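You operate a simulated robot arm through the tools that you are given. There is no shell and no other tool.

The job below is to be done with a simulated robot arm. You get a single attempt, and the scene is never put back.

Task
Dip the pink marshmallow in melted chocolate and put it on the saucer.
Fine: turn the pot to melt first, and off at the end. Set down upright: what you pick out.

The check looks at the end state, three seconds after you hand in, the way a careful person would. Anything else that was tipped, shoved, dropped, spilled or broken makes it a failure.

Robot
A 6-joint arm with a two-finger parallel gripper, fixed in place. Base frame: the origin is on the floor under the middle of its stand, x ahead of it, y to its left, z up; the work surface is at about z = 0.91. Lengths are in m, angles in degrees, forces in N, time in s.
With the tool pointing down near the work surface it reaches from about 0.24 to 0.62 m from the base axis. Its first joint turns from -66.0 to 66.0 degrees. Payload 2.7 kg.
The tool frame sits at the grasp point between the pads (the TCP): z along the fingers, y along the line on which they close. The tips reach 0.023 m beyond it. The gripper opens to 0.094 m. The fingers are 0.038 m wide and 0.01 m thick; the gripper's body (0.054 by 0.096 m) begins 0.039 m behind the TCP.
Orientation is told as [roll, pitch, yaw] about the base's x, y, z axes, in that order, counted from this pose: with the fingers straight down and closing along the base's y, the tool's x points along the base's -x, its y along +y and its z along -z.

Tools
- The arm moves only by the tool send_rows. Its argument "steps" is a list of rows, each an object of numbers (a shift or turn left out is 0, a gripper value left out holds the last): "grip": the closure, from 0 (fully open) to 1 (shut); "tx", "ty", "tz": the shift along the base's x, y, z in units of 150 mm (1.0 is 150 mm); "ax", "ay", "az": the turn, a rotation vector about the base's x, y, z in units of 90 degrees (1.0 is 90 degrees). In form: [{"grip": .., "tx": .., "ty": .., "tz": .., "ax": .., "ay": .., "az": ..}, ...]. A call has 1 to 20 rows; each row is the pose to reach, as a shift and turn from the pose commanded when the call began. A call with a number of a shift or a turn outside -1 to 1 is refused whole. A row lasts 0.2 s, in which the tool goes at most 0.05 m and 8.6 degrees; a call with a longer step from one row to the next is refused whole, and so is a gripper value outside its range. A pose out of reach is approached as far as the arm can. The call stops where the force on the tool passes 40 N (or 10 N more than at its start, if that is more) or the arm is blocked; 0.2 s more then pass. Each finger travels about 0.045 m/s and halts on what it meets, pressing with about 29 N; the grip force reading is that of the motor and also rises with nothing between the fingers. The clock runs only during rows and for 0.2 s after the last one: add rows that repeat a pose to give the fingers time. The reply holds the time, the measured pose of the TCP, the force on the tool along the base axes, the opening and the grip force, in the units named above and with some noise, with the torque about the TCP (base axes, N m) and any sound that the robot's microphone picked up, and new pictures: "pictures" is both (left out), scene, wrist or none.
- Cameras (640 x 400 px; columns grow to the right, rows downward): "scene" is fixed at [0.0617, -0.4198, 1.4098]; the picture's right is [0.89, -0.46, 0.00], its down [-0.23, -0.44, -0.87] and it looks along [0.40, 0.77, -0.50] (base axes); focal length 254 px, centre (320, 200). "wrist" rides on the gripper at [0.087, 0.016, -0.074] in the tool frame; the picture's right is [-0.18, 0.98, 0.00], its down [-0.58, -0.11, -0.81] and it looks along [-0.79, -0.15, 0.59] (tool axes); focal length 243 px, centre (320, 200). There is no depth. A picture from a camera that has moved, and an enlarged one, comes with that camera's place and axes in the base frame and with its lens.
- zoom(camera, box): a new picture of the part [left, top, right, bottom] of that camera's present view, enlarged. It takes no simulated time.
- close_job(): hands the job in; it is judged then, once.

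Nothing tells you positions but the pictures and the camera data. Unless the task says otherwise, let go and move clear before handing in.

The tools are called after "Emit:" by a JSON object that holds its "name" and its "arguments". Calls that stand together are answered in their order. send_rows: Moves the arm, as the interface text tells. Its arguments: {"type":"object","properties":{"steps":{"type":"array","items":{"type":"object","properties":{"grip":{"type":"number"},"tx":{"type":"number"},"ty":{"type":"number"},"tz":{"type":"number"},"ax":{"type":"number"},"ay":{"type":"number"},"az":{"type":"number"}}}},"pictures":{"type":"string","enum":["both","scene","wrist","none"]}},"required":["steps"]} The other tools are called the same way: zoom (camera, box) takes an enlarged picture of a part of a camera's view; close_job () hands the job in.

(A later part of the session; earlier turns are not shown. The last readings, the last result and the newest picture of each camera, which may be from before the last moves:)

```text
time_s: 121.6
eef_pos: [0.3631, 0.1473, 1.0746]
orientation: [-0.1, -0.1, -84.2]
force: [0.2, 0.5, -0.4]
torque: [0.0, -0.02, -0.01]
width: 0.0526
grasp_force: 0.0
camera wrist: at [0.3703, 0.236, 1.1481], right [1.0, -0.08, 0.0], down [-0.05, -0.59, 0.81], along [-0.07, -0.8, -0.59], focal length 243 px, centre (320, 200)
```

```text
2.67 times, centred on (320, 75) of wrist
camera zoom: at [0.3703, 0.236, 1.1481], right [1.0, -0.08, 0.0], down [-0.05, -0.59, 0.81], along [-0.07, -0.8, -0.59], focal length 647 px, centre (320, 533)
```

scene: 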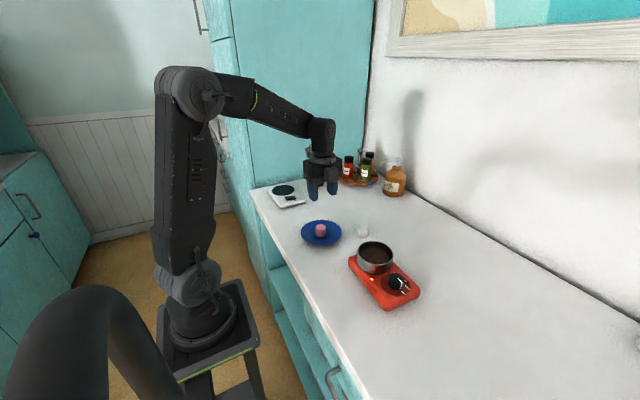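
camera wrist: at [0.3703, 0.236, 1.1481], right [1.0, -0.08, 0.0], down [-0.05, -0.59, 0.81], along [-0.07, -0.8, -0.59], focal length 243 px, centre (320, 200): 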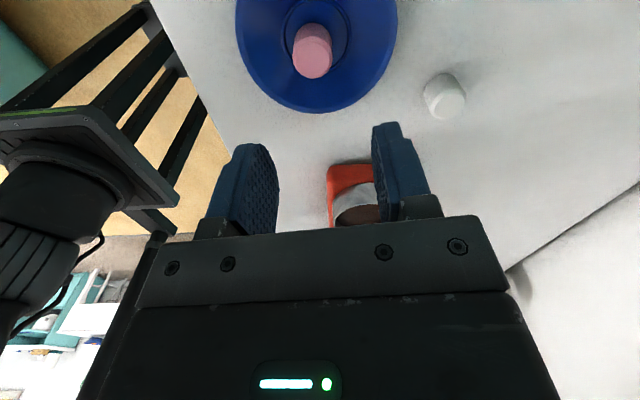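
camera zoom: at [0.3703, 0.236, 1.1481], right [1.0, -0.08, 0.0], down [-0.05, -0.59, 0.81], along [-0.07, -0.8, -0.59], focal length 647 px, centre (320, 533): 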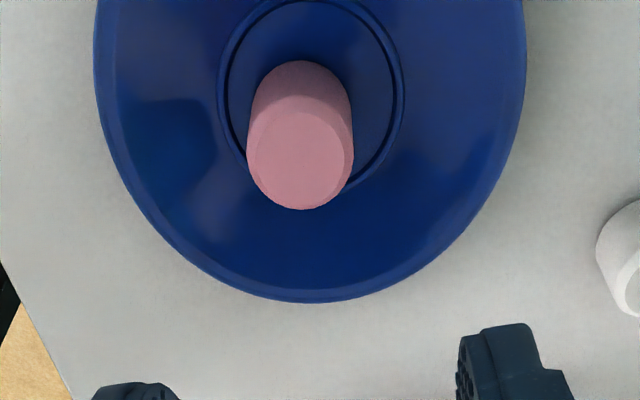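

Emit:
{"name": "send_rows", "arguments": {"steps": [{"tx": -0.02, "tz": -0.15}, {"tx": -0.034, "tz": -0.3}, {"tx": -0.034, "tz": -0.45}, {"tx": -0.034, "tz": -0.56}, {"tx": -0.034, "tz": -0.6}, {"tx": -0.034, "tz": -0.6}], "pictures": "wrist"}}

Emit:
{"name": "zoom", "arguments": {"camera": "wrist", "box": [200, 40, 440, 220]}}

Emit:
{"name": "zoom", "arguments": {"camera": "scene", "box": [300, 200, 345, 250]}}

```text
time_s: 123.0
eef_pos: [0.3581, 0.148, 0.9846]
orientation: [-0.1, -0.1, -84.3]
force: [-1.0, -0.2, -0.2]
torque: [0.02, 0.02, 0.0]
width: 0.0526
grasp_force: 0.1
camera wrist: at [0.3654, 0.2359, 1.0574], right [1.0, -0.08, 0.0], down [-0.05, -0.59, 0.81], along [-0.07, -0.8, -0.59], focal length 243 px, centre (320, 200)
```

wrist: 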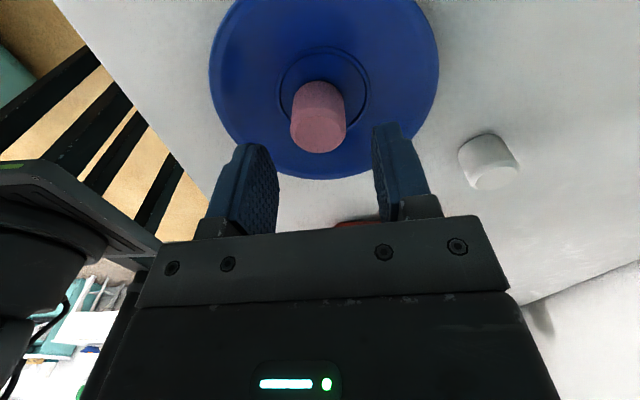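

```text
2.22 times, centred on (320, 130) of wrist
camera zoom: at [0.3654, 0.2359, 1.0574], right [1.0, -0.08, 0.0], down [-0.05, -0.59, 0.81], along [-0.07, -0.8, -0.59], focal length 539 px, centre (320, 356)
```

zoom: 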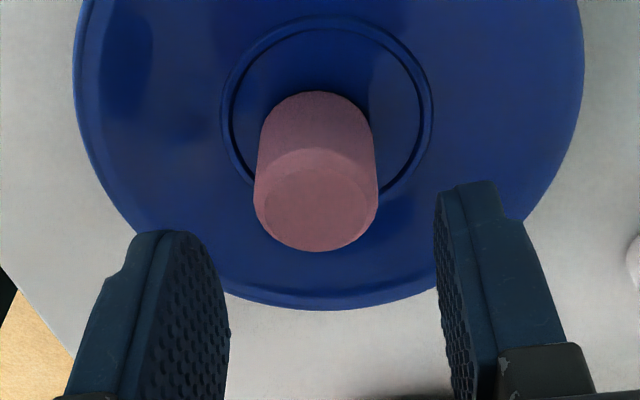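

```text
8.00 times, centred on (322, 225) of scene
camera zoom: at [0.0617, -0.4198, 1.4098], right [0.89, -0.46, 0.0], down [-0.23, -0.44, -0.87], along [0.4, 0.77, -0.5], focal length 2030 px, centre (300, 0)
```

zoom: 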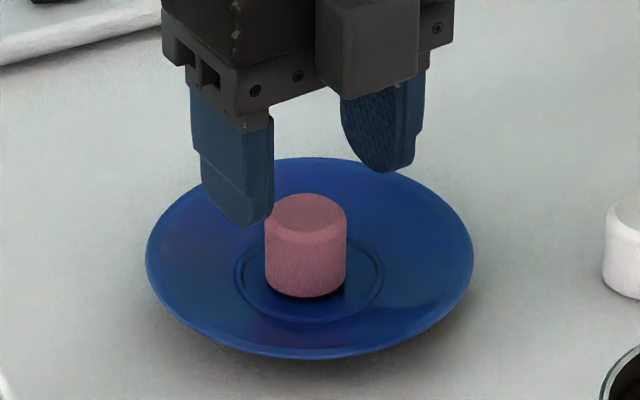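

Emit:
{"name": "send_rows", "arguments": {"steps": [{"tz": -0.07}, {"tz": -0.14}, {"tz": -0.191}, {"tz": -0.191}, {"tz": -0.191, "grip": 0.75}, {"tz": -0.191, "grip": 0.75}, {"tz": -0.191, "grip": 0.75}, {"tz": -0.191, "grip": 0.75}], "pictures": "wrist"}}

Emit:
{"name": "zoom", "arguments": {"camera": "wrist", "box": [200, 40, 440, 220]}}

Emit:
{"name": "zoom", "arguments": {"camera": "scene", "box": [300, 205, 345, 250]}}

```text
time_s: 124.8
eef_pos: [0.3586, 0.1472, 0.9552]
orientation: [-0.1, -0.1, -84.2]
force: [-0.4, 0.7, -0.6]
torque: [-0.02, 0.0, 0.0]
width: 0.0263
grasp_force: 26.7
camera wrist: at [0.366, 0.2363, 1.0294], right [1.0, -0.08, 0.0], down [-0.05, -0.59, 0.81], along [-0.07, -0.8, -0.59], focal length 243 px, centre (320, 200)
```

wrist: 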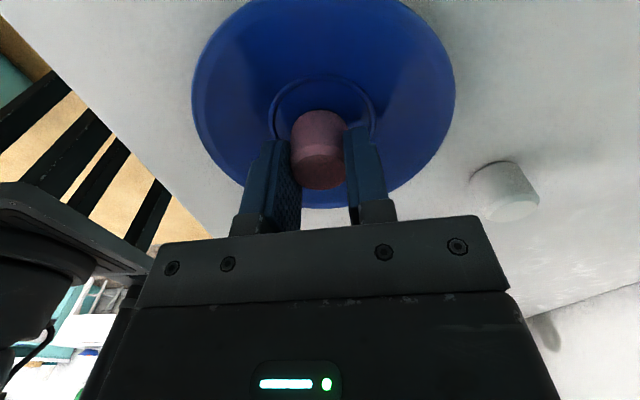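

```text
2.22 times, centred on (320, 130) of wrist
camera zoom: at [0.366, 0.2363, 1.0294], right [1.0, -0.08, 0.0], down [-0.05, -0.59, 0.81], along [-0.07, -0.8, -0.59], focal length 539 px, centre (320, 356)
```

zoom: 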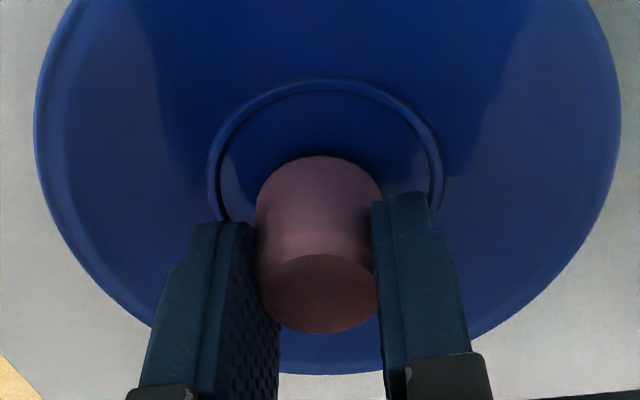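

```text
8.89 times, centred on (322, 228) of scene
camera zoom: at [0.0617, -0.4198, 1.4098], right [0.89, -0.46, 0.0], down [-0.23, -0.44, -0.87], along [0.4, 0.77, -0.5], focal length 2255 px, centre (298, -44)
```

zoom: 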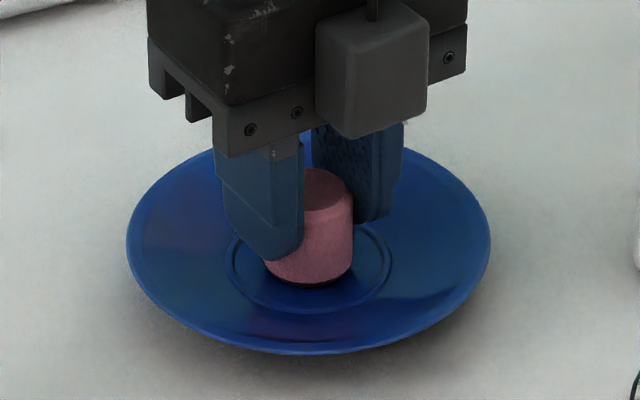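

Gripped near the top. I'll lift and carry it above the left side of the pot.

Emit:
{"name": "send_rows", "arguments": {"steps": [{"tz": 0.08, "grip": 0.8}, {"tz": 0.2}, {"tz": 0.4}, {"tz": 0.6}, {"tz": 0.72}, {"tz": 0.72, "tx": 0.04, "ty": -0.12}, {"tz": 0.72, "tx": 0.08, "ty": -0.25}, {"tz": 0.72, "tx": 0.12, "ty": -0.4}, {"tz": 0.72, "tx": 0.16, "ty": -0.55}, {"tz": 0.72, "tx": 0.2, "ty": -0.7}, {"tz": 0.72, "tx": 0.24, "ty": -0.82}, {"tz": 0.72, "tx": 0.26, "ty": -0.9}, {"tz": 0.72, "tx": 0.26, "ty": -0.9}], "pictures": "none"}}

Emit:
{"name": "send_rows", "arguments": {"steps": [{"tx": 0.04, "ty": -0.12}, {"tx": 0.08, "ty": -0.245}, {"tx": 0.08, "ty": -0.245}], "pictures": "both"}}

Emit:
{"name": "zoom", "arguments": {"camera": "wrist", "box": [200, 40, 440, 220]}}

Emit:
{"name": "zoom", "arguments": {"camera": "scene", "box": [345, 205, 415, 290]}}

```text
time_s: 127.6
eef_pos: [0.3983, 0.0138, 1.063]
orientation: [-0.3, -0.1, -84.1]
force: [-0.1, 0.2, 0.0]
torque: [-0.03, -0.04, 0.0]
width: 0.0289
grasp_force: 29.2
```

```text
time_s: 128.4
eef_pos: [0.4092, -0.0247, 1.065]
orientation: [-0.1, -0.1, -84.1]
force: [0.2, 0.6, 0.6]
torque: [-0.03, 0.01, 0.03]
width: 0.0286
grasp_force: 29.5
camera wrist: at [0.4168, 0.0643, 1.1382], right [1.0, -0.08, 0.0], down [-0.05, -0.59, 0.81], along [-0.07, -0.81, -0.59], focal length 243 px, centre (320, 200)
```

scene: 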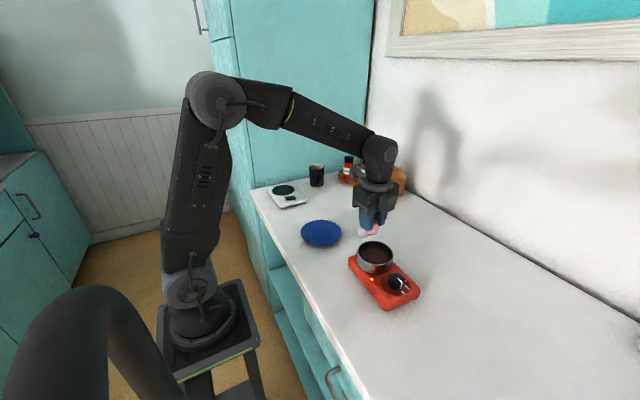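
wrist: 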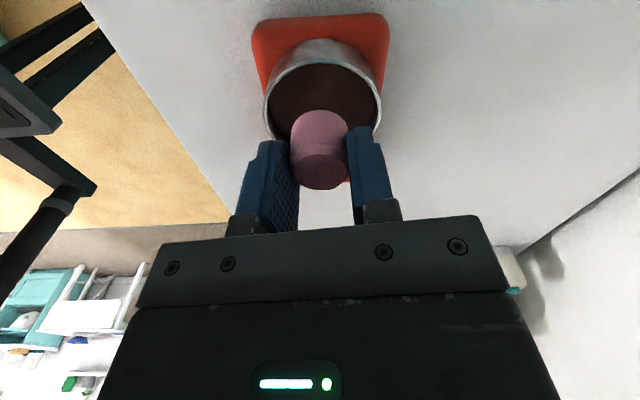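

```text
2.22 times, centred on (320, 130) of wrist
camera zoom: at [0.4168, 0.0643, 1.1382], right [1.0, -0.08, 0.0], down [-0.05, -0.59, 0.81], along [-0.07, -0.81, -0.59], focal length 539 px, centre (320, 356)
```

zoom: 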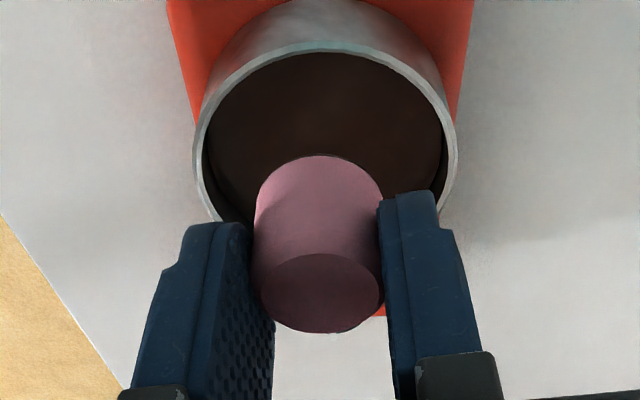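

```text
4.71 times, centred on (380, 248) of scene
camera zoom: at [0.0617, -0.4198, 1.4098], right [0.89, -0.46, 0.0], down [-0.23, -0.44, -0.87], along [0.4, 0.77, -0.5], focal length 1194 px, centre (38, -24)
```

zoom: 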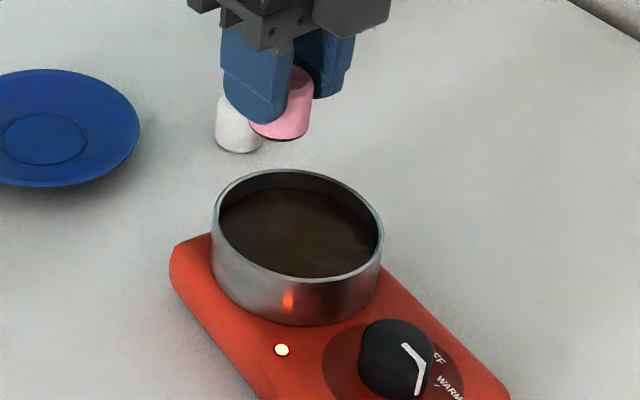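

The pot centre is now at about (0.4095, -0.0505). I'll probe the left side of the pot gently.

Emit:
{"name": "send_rows", "arguments": {"steps": [{"ty": -0.006, "tz": -0.1}, {"ty": -0.006, "tz": -0.2}, {"ty": -0.006, "tz": -0.3}, {"ty": -0.006, "tz": -0.352}, {"ty": -0.006, "tz": -0.352}], "pictures": "wrist"}}

Emit:
{"name": "zoom", "arguments": {"camera": "wrist", "box": [200, 40, 440, 220]}}

Emit:
{"name": "zoom", "arguments": {"camera": "scene", "box": [350, 225, 405, 280]}}

```text
time_s: 129.6
eef_pos: [0.4088, -0.0256, 1.0099]
orientation: [-0.2, -0.1, -84.2]
force: [-0.6, 0.8, 0.1]
torque: [0.02, 0.0, 0.02]
width: 0.0287
grasp_force: 29.2
camera wrist: at [0.4171, 0.0634, 1.0842], right [1.0, -0.08, 0.0], down [-0.05, -0.59, 0.81], along [-0.07, -0.8, -0.59], focal length 243 px, centre (320, 200)
```

wrist: 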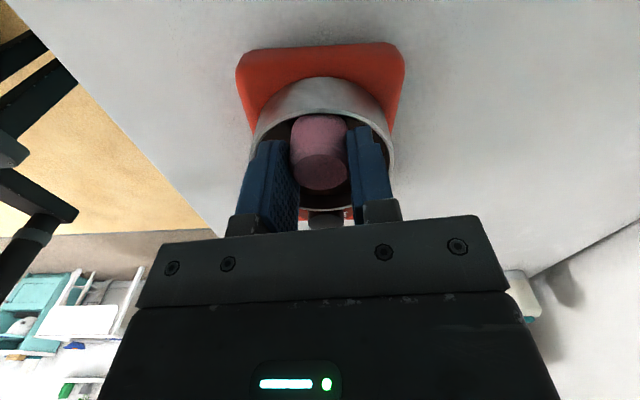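

```text
2.22 times, centred on (320, 130) of wrist
camera zoom: at [0.4171, 0.0634, 1.0842], right [1.0, -0.08, 0.0], down [-0.05, -0.59, 0.81], along [-0.07, -0.8, -0.59], focal length 539 px, centre (320, 356)
```

zoom: 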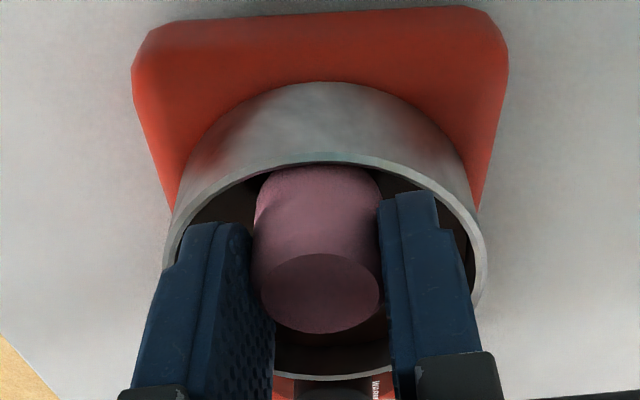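

```text
7.27 times, centred on (378, 252) of scene
camera zoom: at [0.0617, -0.4198, 1.4098], right [0.89, -0.46, 0.0], down [-0.23, -0.44, -0.87], along [0.4, 0.77, -0.5], focal length 1845 px, centre (-98, -182)
```

zoom: 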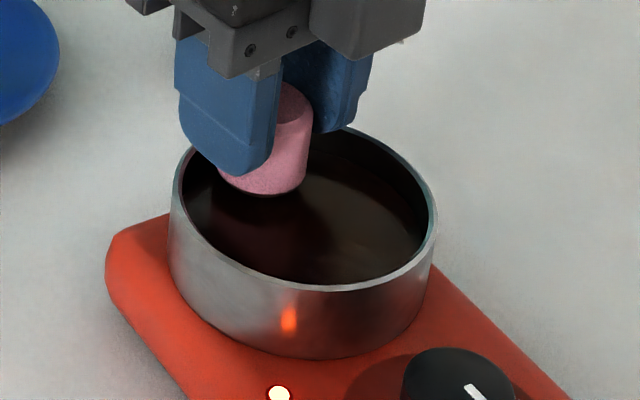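

Emit:
{"name": "send_rows", "arguments": {"steps": [{"tz": -0.01}, {"tz": -0.02}, {"tz": -0.02}, {"tz": -0.02}], "pictures": "none"}}

```text
time_s: 130.6
eef_pos: [0.41, -0.0261, 1.0074]
orientation: [-0.1, -0.1, -84.2]
force: [-0.2, 0.9, -0.8]
torque: [-0.01, -0.03, 0.0]
width: 0.0288
grasp_force: 29.1
```

Emit:
{"name": "send_rows", "arguments": {"steps": [{"tz": -0.007}, {"tz": -0.013}, {"tz": -0.013}, {"tz": -0.013}], "pictures": "none"}}

```text
time_s: 131.6
eef_pos: [0.4091, -0.0247, 1.0067]
orientation: [0.0, -0.2, -84.2]
force: [-0.2, 0.3, 9.2]
torque: [-0.01, 0.0, 0.01]
width: 0.0286
grasp_force: 29.0
```

The contact is flat and at the same level here too (9 N), so the dip depth is simply limited by a firm bed just beneath the liquid, and the marshmallow's base is coated as far as it goes. I'll lift out, let it settle over the pot, and carry it to the saucer.

Emit:
{"name": "send_rows", "arguments": {"steps": [{"tz": -0.005}, {"tz": -0.005}, {"tz": -0.005}, {"tz": 0.05}, {"tz": 0.15}, {"tz": 0.3}, {"tz": 0.39}, {"tz": 0.39}, {"tz": 0.39}, {"tz": 0.39}, {"tz": 0.39}, {"tz": 0.39}, {"tz": 0.39}, {"tz": 0.39}, {"tz": 0.39}], "pictures": "none"}}

Emit:
{"name": "zoom", "arguments": {"camera": "scene", "box": [362, 215, 388, 240]}}

Emit:
{"name": "zoom", "arguments": {"camera": "scene", "box": [350, 236, 396, 280]}}

```text
time_s: 134.8
eef_pos: [0.4083, -0.0252, 1.0659]
orientation: [0.0, -0.2, -84.1]
force: [-0.4, -0.5, -0.3]
torque: [-0.02, -0.03, 0.02]
width: 0.0291
grasp_force: 29.1
```

```text
16.00 times, centred on (375, 228) of scene
camera zoom: at [0.0617, -0.4198, 1.4098], right [0.89, -0.46, 0.0], down [-0.23, -0.44, -0.87], along [0.4, 0.77, -0.5], focal length 4059 px, centre (-560, -240)
```

zoom: 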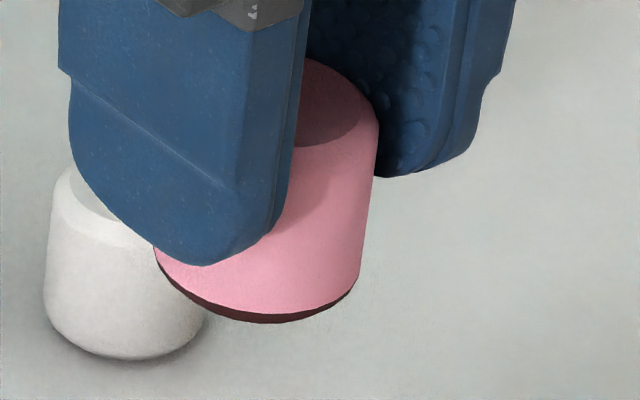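

```text
9.09 times, centred on (373, 258) of scene
camera zoom: at [0.0617, -0.4198, 1.4098], right [0.89, -0.46, 0.0], down [-0.23, -0.44, -0.87], along [0.4, 0.77, -0.5], focal length 2306 px, centre (-162, -327)
```

zoom: 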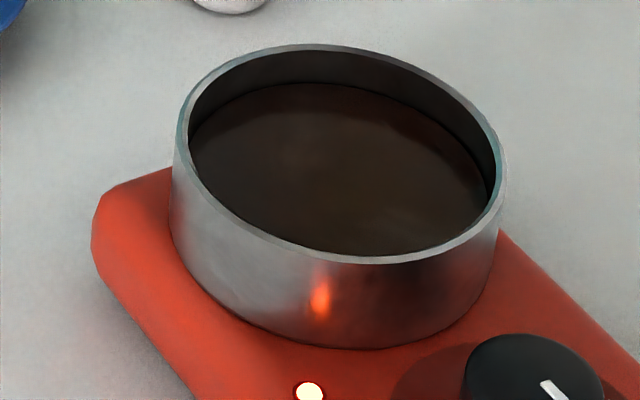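

The base carries a chocolate coat all around and the marshmallow hangs straight. Now I'll carry it to the saucer.

Emit:
{"name": "send_rows", "arguments": {"steps": [{"tx": -0.03, "ty": 0.12}, {"tx": -0.06, "ty": 0.25}, {"tx": -0.09, "ty": 0.4}, {"tx": -0.12, "ty": 0.55}, {"tx": -0.15, "ty": 0.7}, {"tx": -0.18, "ty": 0.82}, {"tx": -0.2, "ty": 0.9}, {"tx": -0.2, "ty": 0.9}], "pictures": "none"}}

Emit:
{"name": "send_rows", "arguments": {"steps": [{"tx": -0.04, "ty": 0.1}, {"tx": -0.08, "ty": 0.2}, {"tx": -0.125, "ty": 0.253}, {"tx": -0.125, "ty": 0.253}], "pictures": "wrist"}}

Emit:
{"name": "zoom", "arguments": {"camera": "wrist", "box": [200, 0, 440, 180]}}

```text
time_s: 136.6
eef_pos: [0.3794, 0.1083, 1.0655]
orientation: [0.0, 0.0, -84.2]
force: [0.3, 0.8, -0.3]
torque: [0.02, 0.02, 0.01]
width: 0.0286
grasp_force: 28.6
```

```text
time_s: 137.6
eef_pos: [0.3604, 0.1482, 1.0644]
orientation: [-0.1, 0.0, -84.1]
force: [-0.1, -0.3, -0.7]
torque: [-0.02, 0.02, -0.02]
width: 0.029
grasp_force: 28.7
camera wrist: at [0.3683, 0.2362, 1.1379], right [1.0, -0.08, 0.0], down [-0.05, -0.59, 0.81], along [-0.07, -0.8, -0.59], focal length 243 px, centre (320, 200)
```

wrist: 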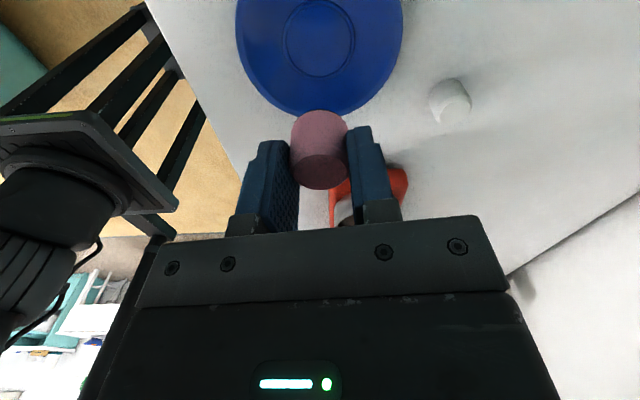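

```text
2.22 times, centred on (320, 90) of wrist
camera zoom: at [0.3683, 0.2362, 1.1379], right [1.0, -0.08, 0.0], down [-0.05, -0.59, 0.81], along [-0.07, -0.8, -0.59], focal length 539 px, centre (320, 444)
```

zoom: 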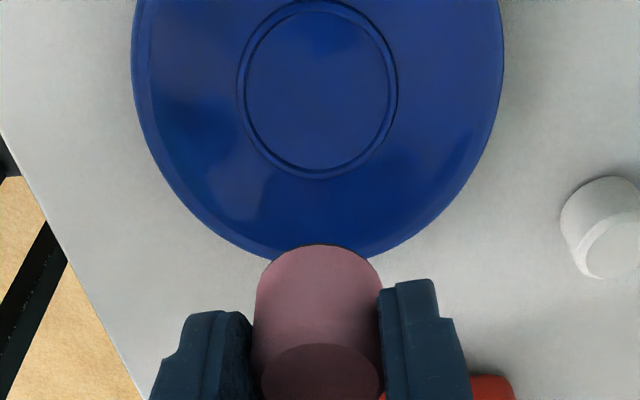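

Emit:
{"name": "send_rows", "arguments": {"steps": [{"ty": 0.008, "tz": -0.15}, {"ty": 0.008, "tz": -0.32}, {"ty": 0.008, "tz": -0.5}, {"ty": 0.008, "tz": -0.62}, {"ty": 0.008, "tz": -0.68}, {"ty": 0.008, "tz": -0.697}, {"ty": 0.008, "tz": -0.697}], "pictures": "none"}}

Emit:
{"name": "send_rows", "arguments": {"steps": [{"tz": -0.007}, {"tz": -0.014}, {"tz": -0.02}, {"tz": -0.02}, {"tz": -0.02}], "pictures": "none"}}

```text
time_s: 139.2
eef_pos: [0.3607, 0.1494, 0.9595]
orientation: [-0.1, -0.1, -84.2]
force: [0.7, -0.9, 0.0]
torque: [-0.02, 0.02, 0.01]
width: 0.0292
grasp_force: 29.1
```

```text
time_s: 140.4
eef_pos: [0.3601, 0.1488, 0.9577]
orientation: [-0.2, -0.2, -84.3]
force: [0.5, 0.1, 0.1]
torque: [0.04, -0.03, 0.03]
width: 0.0287
grasp_force: 29.1
```

Emit:
{"name": "send_rows", "arguments": {"steps": [{"tz": -0.005}, {"tz": -0.01}, {"tz": -0.01}, {"tz": -0.01}], "pictures": "none"}}

```text
time_s: 141.4
eef_pos: [0.36, 0.1483, 0.9561]
orientation: [-0.1, -0.1, -84.2]
force: [0.0, -0.8, -0.1]
torque: [-0.01, 0.03, -0.03]
width: 0.029
grasp_force: 28.9
```

Emit:
{"name": "send_rows", "arguments": {"steps": [{"tz": -0.005}, {"tz": -0.008}, {"tz": -0.008}, {"tz": -0.008}], "pictures": "none"}}

```text
time_s: 142.4
eef_pos: [0.3612, 0.1486, 0.9545]
orientation: [0.0, -0.1, -84.2]
force: [-1.1, -0.1, 6.2]
torque: [0.04, -0.02, 0.01]
width: 0.029
grasp_force: 28.6
```

It is touching the saucer (6 N). I'll release gently and rise clear.

Emit:
{"name": "send_rows", "arguments": {"steps": [{"tz": 0.003, "grip": 0.66}, {"tz": 0.003, "grip": 0.62}, {"tz": 0.003, "grip": 0.56}, {"tz": 0.003, "grip": 0.5}, {"tz": 0.003, "grip": 0.44}, {"tz": 0.003, "grip": 0.44}, {"tz": 0.1}, {"tz": 0.3}, {"tz": 0.5}, {"tz": 0.75}, {"tz": 0.95}], "pictures": "both"}}

Emit:
{"name": "zoom", "arguments": {"camera": "scene", "box": [300, 212, 345, 250]}}

Emit:
{"name": "zoom", "arguments": {"camera": "wrist", "box": [220, 0, 420, 130]}}

```text
time_s: 144.8
eef_pos: [0.3613, 0.1478, 1.0958]
orientation: [-0.2, 0.0, -84.2]
force: [0.1, 0.1, -0.3]
torque: [0.03, -0.01, 0.0]
width: 0.0526
grasp_force: 0.1
camera wrist: at [0.3685, 0.2368, 1.1713], right [1.0, -0.08, 0.0], down [-0.05, -0.59, 0.81], along [-0.07, -0.81, -0.59], focal length 243 px, centre (320, 200)
```

scene: 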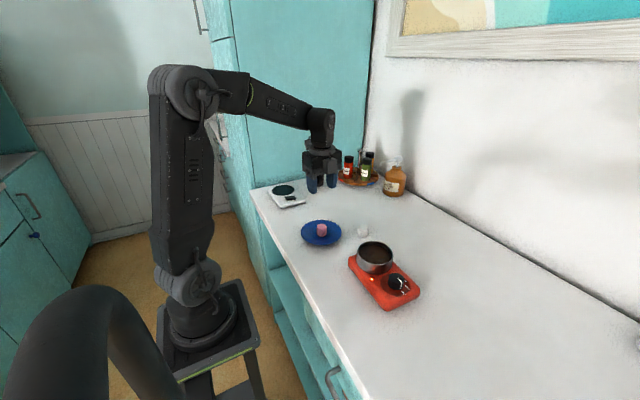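
wrist: 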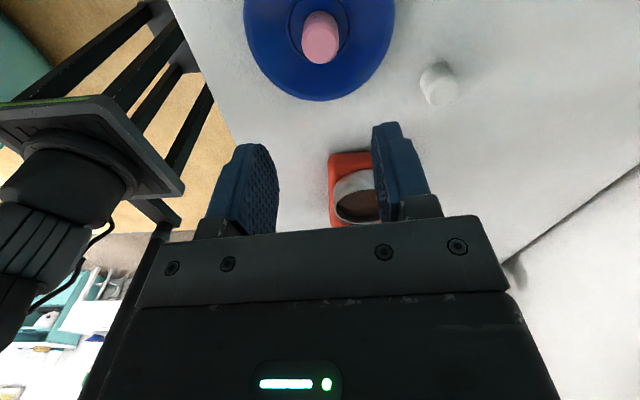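

```text
10.53 times, centred on (322, 231) of scene
camera zoom: at [0.0617, -0.4198, 1.4098], right [0.89, -0.46, 0.0], down [-0.23, -0.44, -0.87], along [0.4, 0.77, -0.5], focal length 2671 px, centre (294, -126)
```

zoom: 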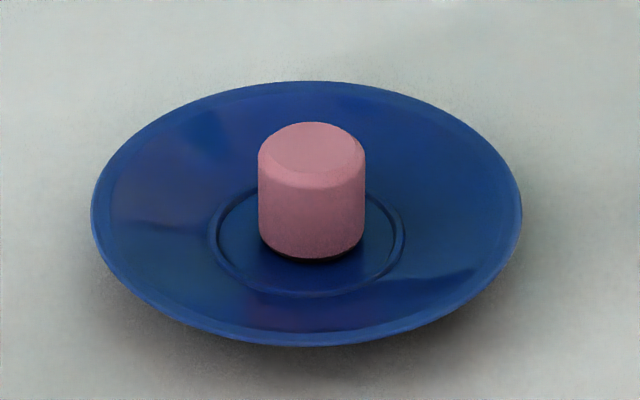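

```text
3.08 times, centred on (320, 65) of wrist
camera zoom: at [0.3685, 0.2368, 1.1713], right [1.0, -0.08, 0.0], down [-0.05, -0.59, 0.81], along [-0.07, -0.81, -0.59], focal length 746 px, centre (320, 615)
```

zoom: 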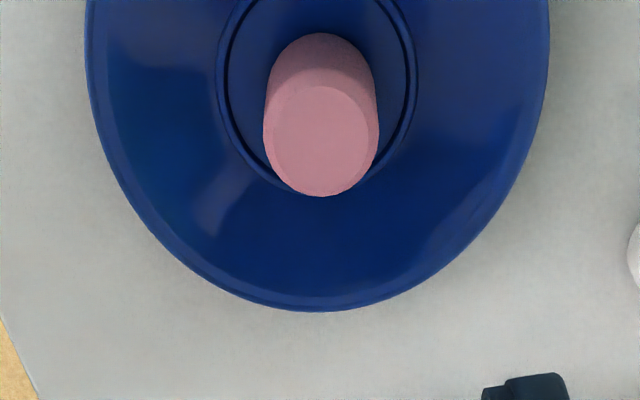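

The marshmallow stands upright on the saucer with its chocolate base. Now I'll return to the knob to turn the hot plate off.

Emit:
{"name": "send_rows", "arguments": {"steps": [{"tx": 0.02, "ty": -0.12}, {"tx": 0.05, "ty": -0.26, "az": -0.03}, {"tx": 0.08, "ty": -0.42, "az": -0.06}, {"tx": 0.11, "ty": -0.58, "az": -0.1}, {"tx": 0.14, "ty": -0.74, "az": -0.14}, {"tx": 0.16, "ty": -0.9, "az": -0.18}, {"tx": 0.17, "ty": -1.0, "az": -0.22}], "pictures": "none"}}

Emit:
{"name": "send_rows", "arguments": {"steps": [{"tx": 0.03, "ty": -0.15, "az": -0.02}, {"tx": 0.06, "ty": -0.3, "az": -0.039}, {"tx": 0.09, "ty": -0.45, "az": -0.039}, {"tx": 0.11, "ty": -0.6, "az": -0.039}, {"tx": 0.12, "ty": -0.75, "az": -0.039}, {"tx": 0.133, "ty": -0.872, "az": -0.039}, {"tx": 0.133, "ty": -0.872, "az": -0.039}], "pictures": "both"}}

Emit:
{"name": "zoom", "arguments": {"camera": "wrist", "box": [240, 0, 400, 120]}}

Emit:
{"name": "zoom", "arguments": {"camera": "scene", "box": [335, 235, 425, 315]}}

```text
time_s: 146.4
eef_pos: [0.3867, -0.001, 1.097]
orientation: [-0.1, -0.2, -104.1]
force: [-0.4, -0.5, 0.4]
torque: [-0.02, -0.01, 0.02]
width: 0.0527
grasp_force: 0.1
```

```text
time_s: 148.0
eef_pos: [0.4077, -0.1306, 1.0972]
orientation: [-0.1, -0.1, -107.4]
force: [-1.2, -0.1, -1.0]
torque: [0.0, 0.04, 0.0]
width: 0.0528
grasp_force: 0.0
camera wrist: at [0.4483, -0.0534, 1.1713], right [0.88, -0.47, 0.0], down [-0.28, -0.52, 0.81], along [-0.38, -0.71, -0.59], focal length 243 px, centre (320, 200)
```

scene: 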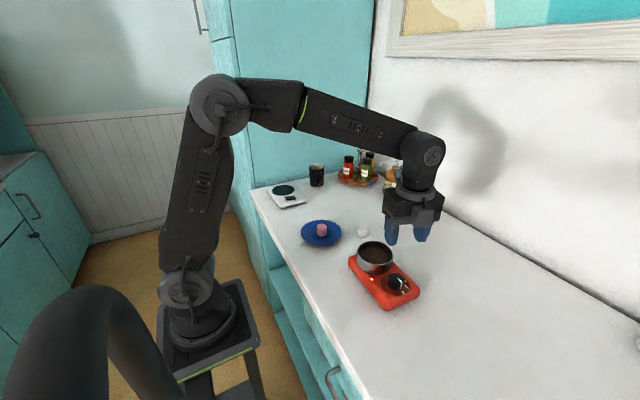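
wrist: 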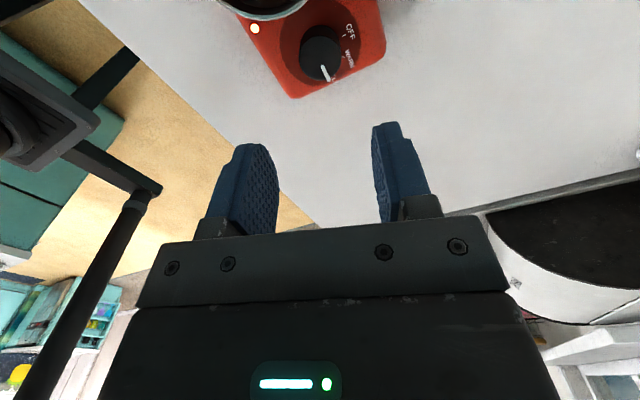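

```text
3.33 times, centred on (320, 60) of wrist
camera zoom: at [0.4483, -0.0534, 1.1713], right [0.88, -0.47, 0.0], down [-0.28, -0.52, 0.81], along [-0.38, -0.71, -0.59], focal length 809 px, centre (320, 667)
```

zoom: 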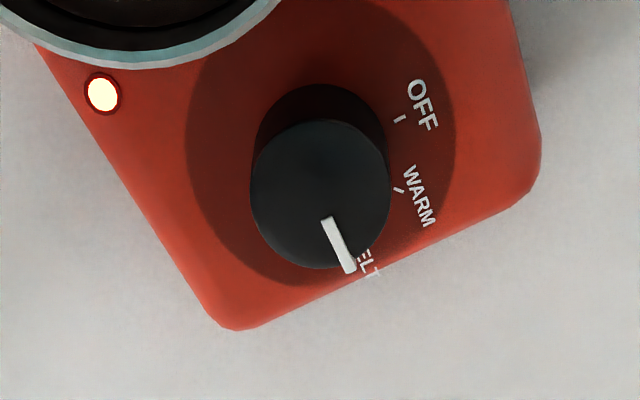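

```text
5.00 times, centred on (380, 275) of scene
camera zoom: at [0.0617, -0.4198, 1.4098], right [0.89, -0.46, 0.0], down [-0.23, -0.44, -0.87], along [0.4, 0.77, -0.5], focal length 1268 px, centre (20, -175)
```

zoom: 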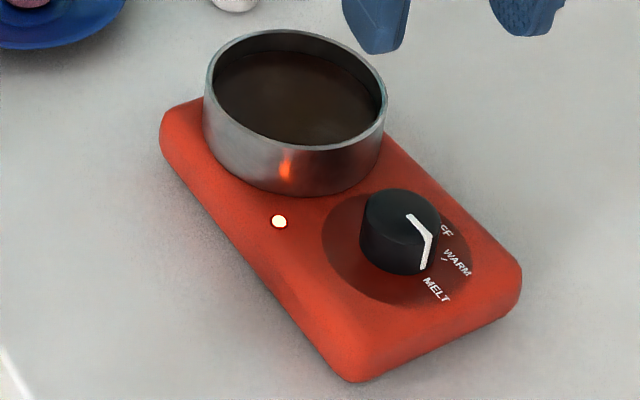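

Emit:
{"name": "send_rows", "arguments": {"steps": [{"tx": -0.005, "ty": -0.012, "tz": -0.2}, {"tx": -0.005, "ty": -0.012, "tz": -0.4}, {"tx": -0.005, "ty": -0.012, "tz": -0.4}], "pictures": "none"}}

Emit:
{"name": "send_rows", "arguments": {"steps": [{"tz": 0}], "pictures": "none"}}

Emit:
{"name": "send_rows", "arguments": {"steps": [{"tz": 0}], "pictures": "wrist"}}

Emit:
{"name": "zoom", "arguments": {"camera": "wrist", "box": [220, 20, 420, 170]}}

```text
time_s: 148.8
eef_pos: [0.4059, -0.1348, 1.038]
orientation: [-0.1, -0.1, -107.5]
force: [0.3, -0.4, 0.0]
torque: [0.0, 0.01, -0.01]
width: 0.0524
grasp_force: 0.1
```

```text
time_s: 149.2
eef_pos: [0.4053, -0.1361, 1.0378]
orientation: [-0.1, -0.2, -107.4]
force: [-0.2, 0.2, -0.2]
torque: [0.01, 0.02, -0.01]
width: 0.0526
grasp_force: 0.1
```

```text
time_s: 149.6
eef_pos: [0.4059, -0.1342, 1.038]
orientation: [-0.1, -0.1, -107.5]
force: [-0.1, 0.0, 0.1]
torque: [-0.04, -0.03, 0.03]
width: 0.0526
grasp_force: 0.0
camera wrist: at [0.447, -0.0564, 1.1117], right [0.88, -0.47, 0.0], down [-0.28, -0.52, 0.81], along [-0.38, -0.71, -0.59], focal length 243 px, centre (320, 200)
```

wrist: 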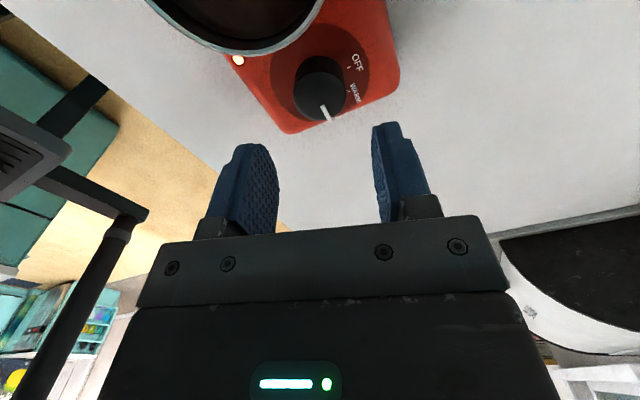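

```text
2.67 times, centred on (320, 95) of wrist
camera zoom: at [0.447, -0.0564, 1.1117], right [0.88, -0.47, 0.0], down [-0.28, -0.52, 0.81], along [-0.38, -0.71, -0.59], focal length 647 px, centre (320, 480)
```

zoom: 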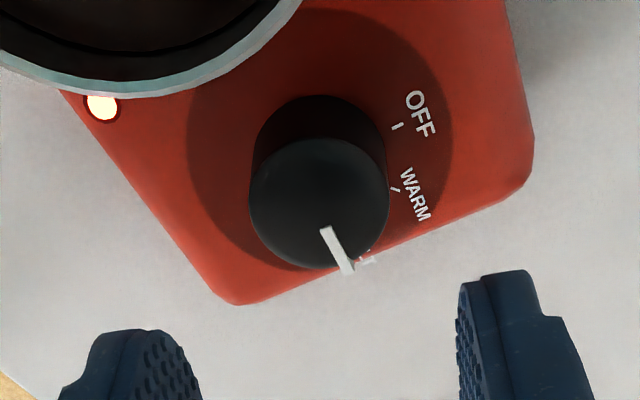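

Emit:
{"name": "send_rows", "arguments": {"steps": [{"tx": 0.003, "ty": 0.009, "tz": -0.12}, {"tx": 0.003, "ty": 0.009, "tz": -0.25}, {"tx": 0.003, "ty": 0.009, "tz": -0.36}, {"tx": 0.003, "ty": 0.009, "tz": -0.43}, {"tx": 0.003, "ty": 0.009, "tz": -0.43}, {"tx": 0.003, "ty": 0.009, "tz": -0.43, "grip": 0.6}, {"tx": 0.003, "ty": 0.009, "tz": -0.43, "grip": 0.7}, {"tx": 0.003, "ty": 0.009, "tz": -0.43, "grip": 0.8}, {"tx": 0.003, "ty": 0.009, "tz": -0.43, "grip": 0.8}], "pictures": "scene"}}

Emit:
{"name": "zoom", "arguments": {"camera": "scene", "box": [335, 235, 425, 315]}}

```text
time_s: 151.6
eef_pos: [0.406, -0.1327, 0.971]
orientation: [-0.1, -0.1, -107.5]
force: [1.3, -0.2, -0.5]
torque: [-0.14, -0.15, 0.01]
width: 0.0332
grasp_force: 29.6
```

scene: 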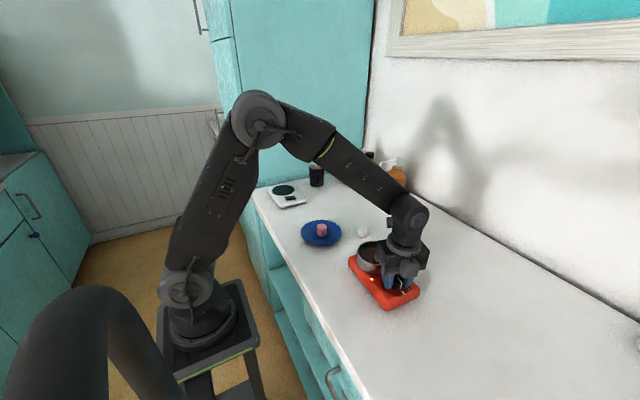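

```text
5.00 times, centred on (380, 275) of scene
camera zoom: at [0.0618, -0.4198, 1.4098], right [0.89, -0.46, 0.0], down [-0.23, -0.44, -0.87], along [0.4, 0.77, -0.5], focal length 1268 px, centre (20, -175)
```

zoom: 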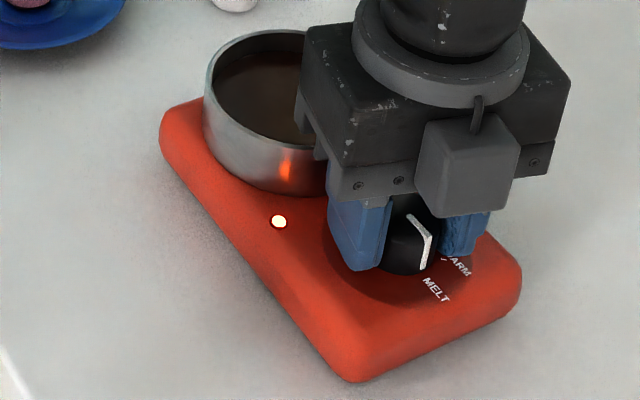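

The knob is gripped and the plate hasn't moved. I'll turn it 45° counter-clockwise as the first half toward OFF.

Emit:
{"name": "send_rows", "arguments": {"steps": [{"az": 0.07}, {"az": 0.14}, {"az": 0.21}, {"az": 0.28}, {"az": 0.35}, {"az": 0.42}, {"az": 0.5}, {"az": 0.5}], "pictures": "scene"}}

Emit:
{"name": "zoom", "arguments": {"camera": "scene", "box": [335, 235, 425, 315]}}

```text
time_s: 153.4
eef_pos: [0.4067, -0.1333, 0.9724]
orientation: [-0.1, -0.1, -62.4]
force: [-3.5, 1.7, -0.5]
torque: [-0.02, -0.04, 0.0]
width: 0.0337
grasp_force: 29.1
```

scene: 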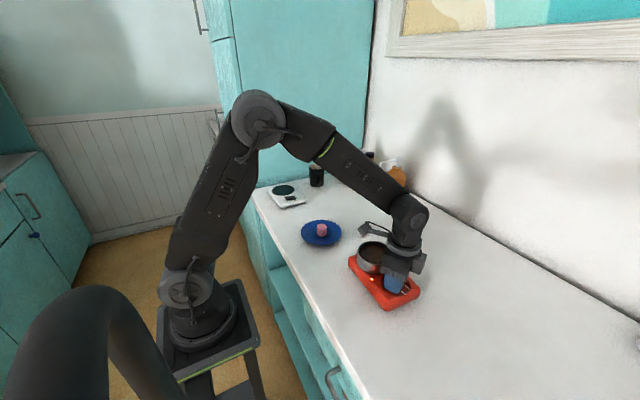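

```text
5.00 times, centred on (380, 275) of scene
camera zoom: at [0.0617, -0.4198, 1.4098], right [0.89, -0.46, 0.0], down [-0.23, -0.44, -0.87], along [0.4, 0.77, -0.5], focal length 1268 px, centre (20, -175)
```

zoom: 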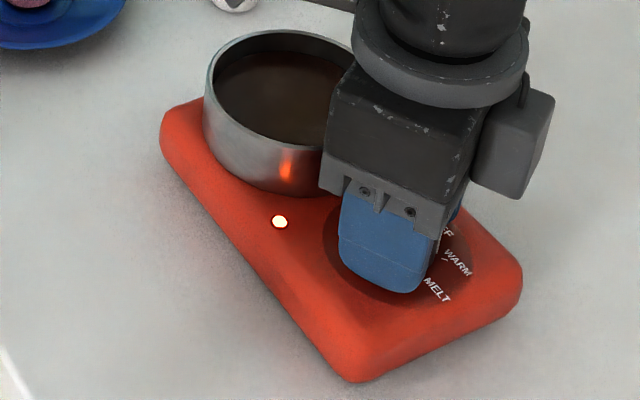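

The plate stayed still and the knob turned. I'll open, swing back, re-grip and do the second half.

Emit:
{"name": "send_rows", "arguments": {"steps": [{"grip": 0.44}, {"grip": 0.44}, {"grip": 0.44}, {"az": -0.08}, {"az": -0.16}, {"az": -0.24}, {"az": -0.32}, {"az": -0.41}, {"az": -0.5}, {"az": -0.5}, {"az": -0.5, "grip": 0.6}, {"az": -0.5, "grip": 0.7}, {"az": -0.5, "grip": 0.8}, {"az": -0.5, "grip": 0.8}], "pictures": "none"}}

Emit:
{"name": "zoom", "arguments": {"camera": "scene", "box": [335, 235, 425, 315]}}

Emit:
{"name": "zoom", "arguments": {"camera": "wrist", "box": [240, 80, 400, 200]}}

```text
time_s: 156.4
eef_pos: [0.4063, -0.1326, 0.9727]
orientation: [0.0, -0.1, -107.5]
force: [1.6, -0.2, -0.4]
torque: [0.02, -0.09, 0.01]
width: 0.0334
grasp_force: 28.8
```

```text
5.00 times, centred on (380, 275) of scene
camera zoom: at [0.0618, -0.4198, 1.4098], right [0.89, -0.46, 0.0], down [-0.23, -0.44, -0.87], along [0.4, 0.77, -0.5], focal length 1268 px, centre (20, -175)
```

zoom: 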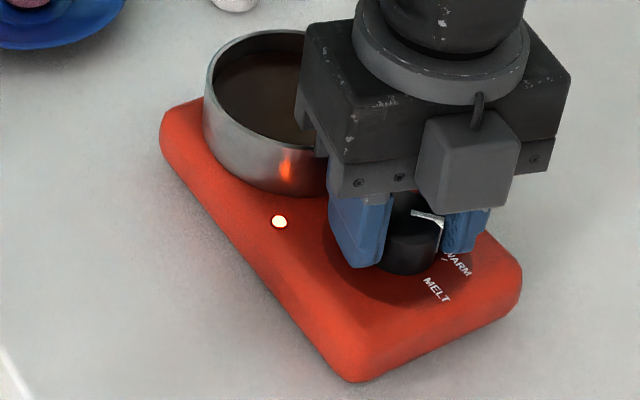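

```text
3.33 times, centred on (320, 140) of wrist
camera zoom: at [0.448, -0.0537, 1.047], right [0.88, -0.47, 0.0], down [-0.28, -0.52, 0.81], along [-0.38, -0.71, -0.59], focal length 809 px, centre (320, 400)
```

zoom: 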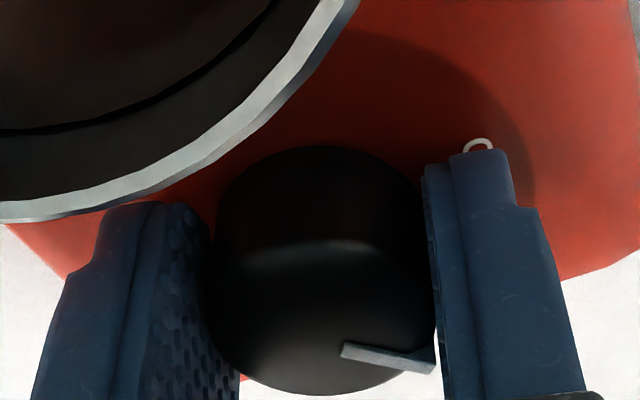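

Emit:
{"name": "send_rows", "arguments": {"steps": [{"az": 0.08}, {"az": 0.16}, {"az": 0.24}, {"az": 0.32}, {"az": 0.39}, {"az": 0.44}, {"az": 0.44}], "pictures": "scene"}}

Emit:
{"name": "zoom", "arguments": {"camera": "scene", "box": [335, 235, 425, 315]}}

Emit:
{"name": "zoom", "arguments": {"camera": "wrist", "box": [240, 80, 400, 200]}}

```text
time_s: 158.0
eef_pos: [0.4055, -0.1316, 0.9717]
orientation: [-0.1, -0.2, -67.9]
force: [-13.5, 3.2, 20.1]
torque: [0.04, 0.24, -0.02]
width: 0.0332
grasp_force: 29.1
```

scene: 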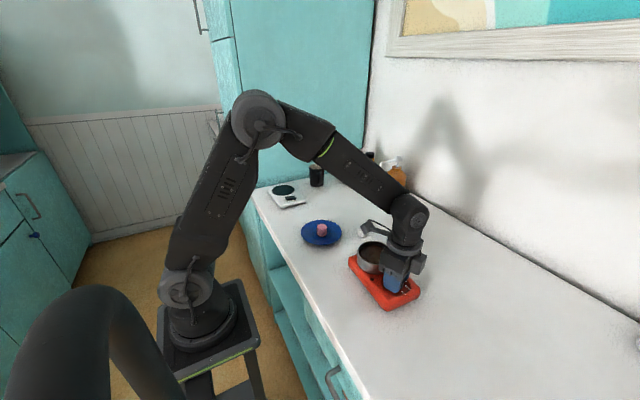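

```text
5.00 times, centred on (380, 275) of scene
camera zoom: at [0.0611, -0.4197, 1.4099], right [0.89, -0.46, 0.0], down [-0.23, -0.44, -0.87], along [0.4, 0.77, -0.5], focal length 1268 px, centre (20, -175)
```

zoom: 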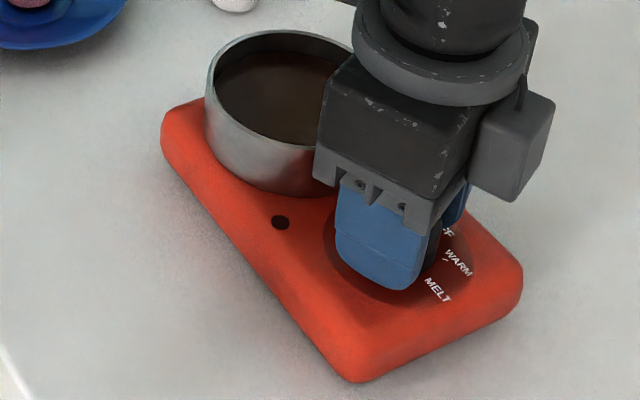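

```text
3.33 times, centred on (320, 140) of wrist
camera zoom: at [0.3882, -0.0452, 1.0466], right [0.98, 0.2, 0.0], down [0.12, -0.58, 0.81], along [0.16, -0.79, -0.59], focal length 809 px, centre (320, 400)
```

zoom: 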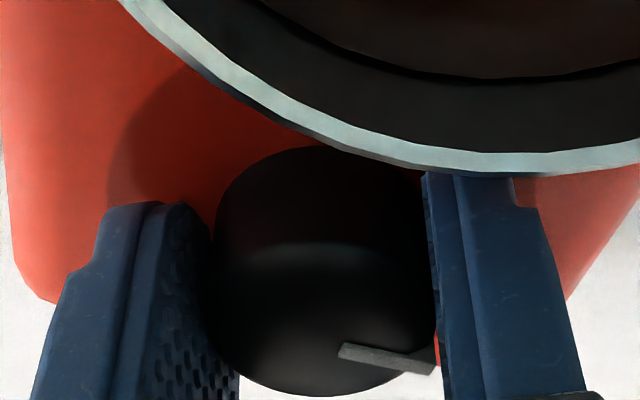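

The light has gone out. There is some contact force, so I'll hold a moment and re-read before doing anything.

Emit:
{"name": "send_rows", "arguments": {"steps": [{"tz": 0}, {"tz": 0}], "pictures": "none"}}

Emit:
{"name": "zoom", "arguments": {"camera": "wrist", "box": [200, 60, 440, 240]}}

Emit:
{"name": "zoom", "arguments": {"camera": "scene", "box": [375, 245, 425, 295]}}

```text
time_s: 158.6
eef_pos: [0.4067, -0.1322, 0.9726]
orientation: [-0.1, -0.2, -67.9]
force: [-15.2, -0.5, 19.7]
torque: [0.11, 0.38, 0.0]
width: 0.0332
grasp_force: 28.8
```

```text
2.22 times, centred on (320, 150) of wrist
camera zoom: at [0.3885, -0.0453, 1.0465], right [0.98, 0.2, 0.0], down [0.12, -0.58, 0.81], along [0.16, -0.79, -0.59], focal length 539 px, centre (320, 311)
```

zoom: 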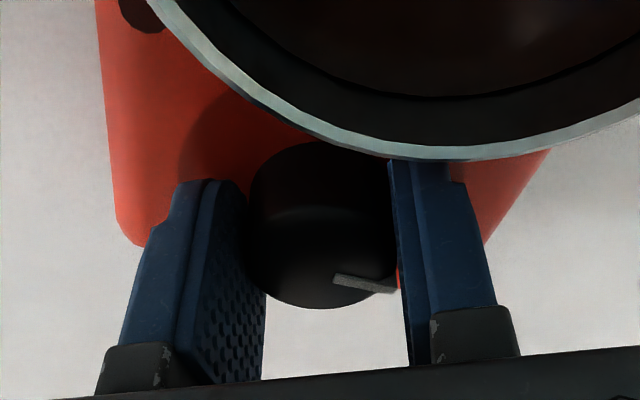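

```text
8.00 times, centred on (400, 270) of scene
camera zoom: at [0.0611, -0.4198, 1.4098], right [0.89, -0.46, 0.0], down [-0.23, -0.44, -0.87], along [0.4, 0.77, -0.5], focal length 2030 px, centre (-320, -360)
```

zoom: 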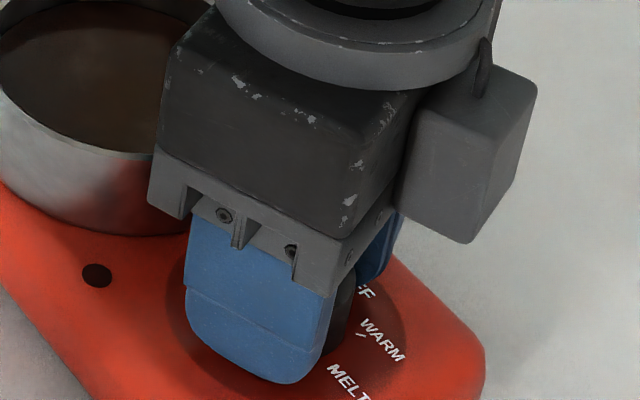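

The knob appears to be at the OFF stop. I'll relax the grip to remove the strain and look at the dial.

Emit:
{"name": "send_rows", "arguments": {"steps": [{"grip": 0.6}, {"grip": 0.5}, {"grip": 0.44}, {"grip": 0.44}, {"grip": 0.44}], "pictures": "none"}}

Emit:
{"name": "send_rows", "arguments": {"steps": [{"tz": 0.15}, {"tz": 0.4}, {"tz": 0.65}, {"tz": 0.85}, {"tz": 0.85}], "pictures": "both"}}

Emit:
{"name": "zoom", "arguments": {"camera": "scene", "box": [335, 235, 425, 315]}}

Emit:
{"name": "zoom", "arguments": {"camera": "wrist", "box": [240, 0, 400, 120]}}

```text
time_s: 159.8
eef_pos: [0.4067, -0.1306, 0.9727]
orientation: [-0.2, -0.1, -68.0]
force: [0.1, 0.4, -0.5]
torque: [0.01, 0.0, 0.04]
width: 0.0526
grasp_force: 0.1
```

```text
time_s: 161.0
eef_pos: [0.4057, -0.1323, 1.1012]
orientation: [-0.1, -0.1, -67.9]
force: [0.1, 1.0, 0.2]
torque: [0.01, -0.02, -0.02]
width: 0.0526
grasp_force: 0.0
camera wrist: at [0.3874, -0.0444, 1.1751], right [0.98, 0.2, 0.0], down [0.12, -0.58, 0.81], along [0.16, -0.79, -0.59], focal length 243 px, centre (320, 200)
```

scene: 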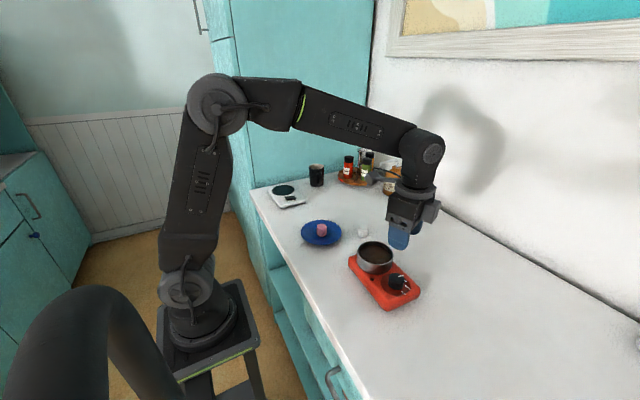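
wrist: 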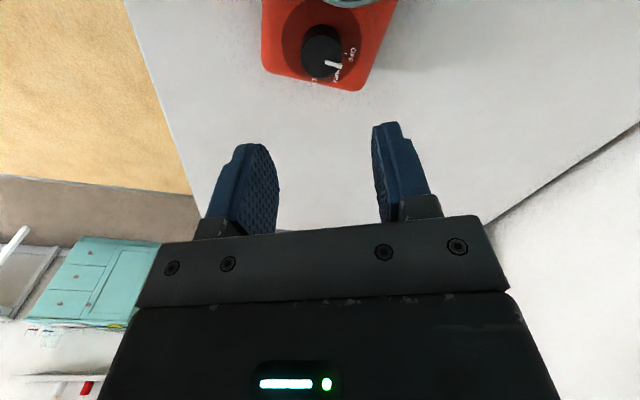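

```text
5.00 times, centred on (380, 275) of scene
camera zoom: at [0.0617, -0.4198, 1.4098], right [0.89, -0.46, 0.0], down [-0.23, -0.44, -0.87], along [0.4, 0.77, -0.5], focal length 1268 px, centre (20, -175)
```

zoom: 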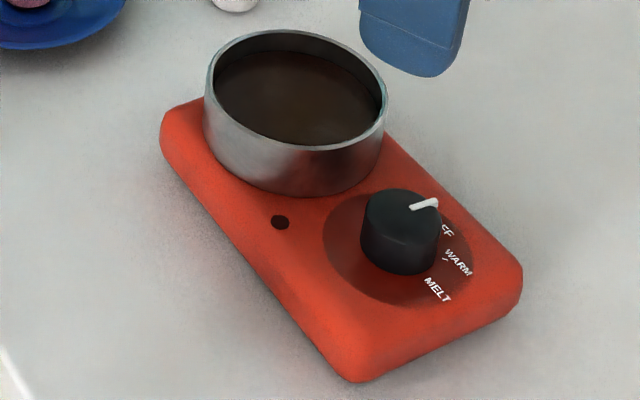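

```text
3.33 times, centred on (320, 60) of wrist
camera zoom: at [0.3874, -0.0444, 1.1751], right [0.98, 0.2, 0.0], down [0.12, -0.58, 0.81], along [0.16, -0.79, -0.59], focal length 809 px, centre (320, 667)
```

zoom: 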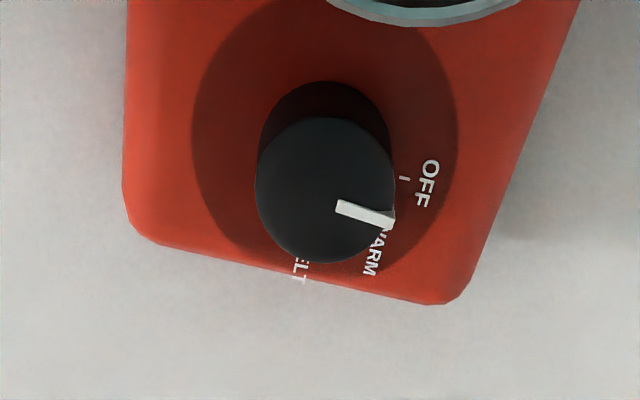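

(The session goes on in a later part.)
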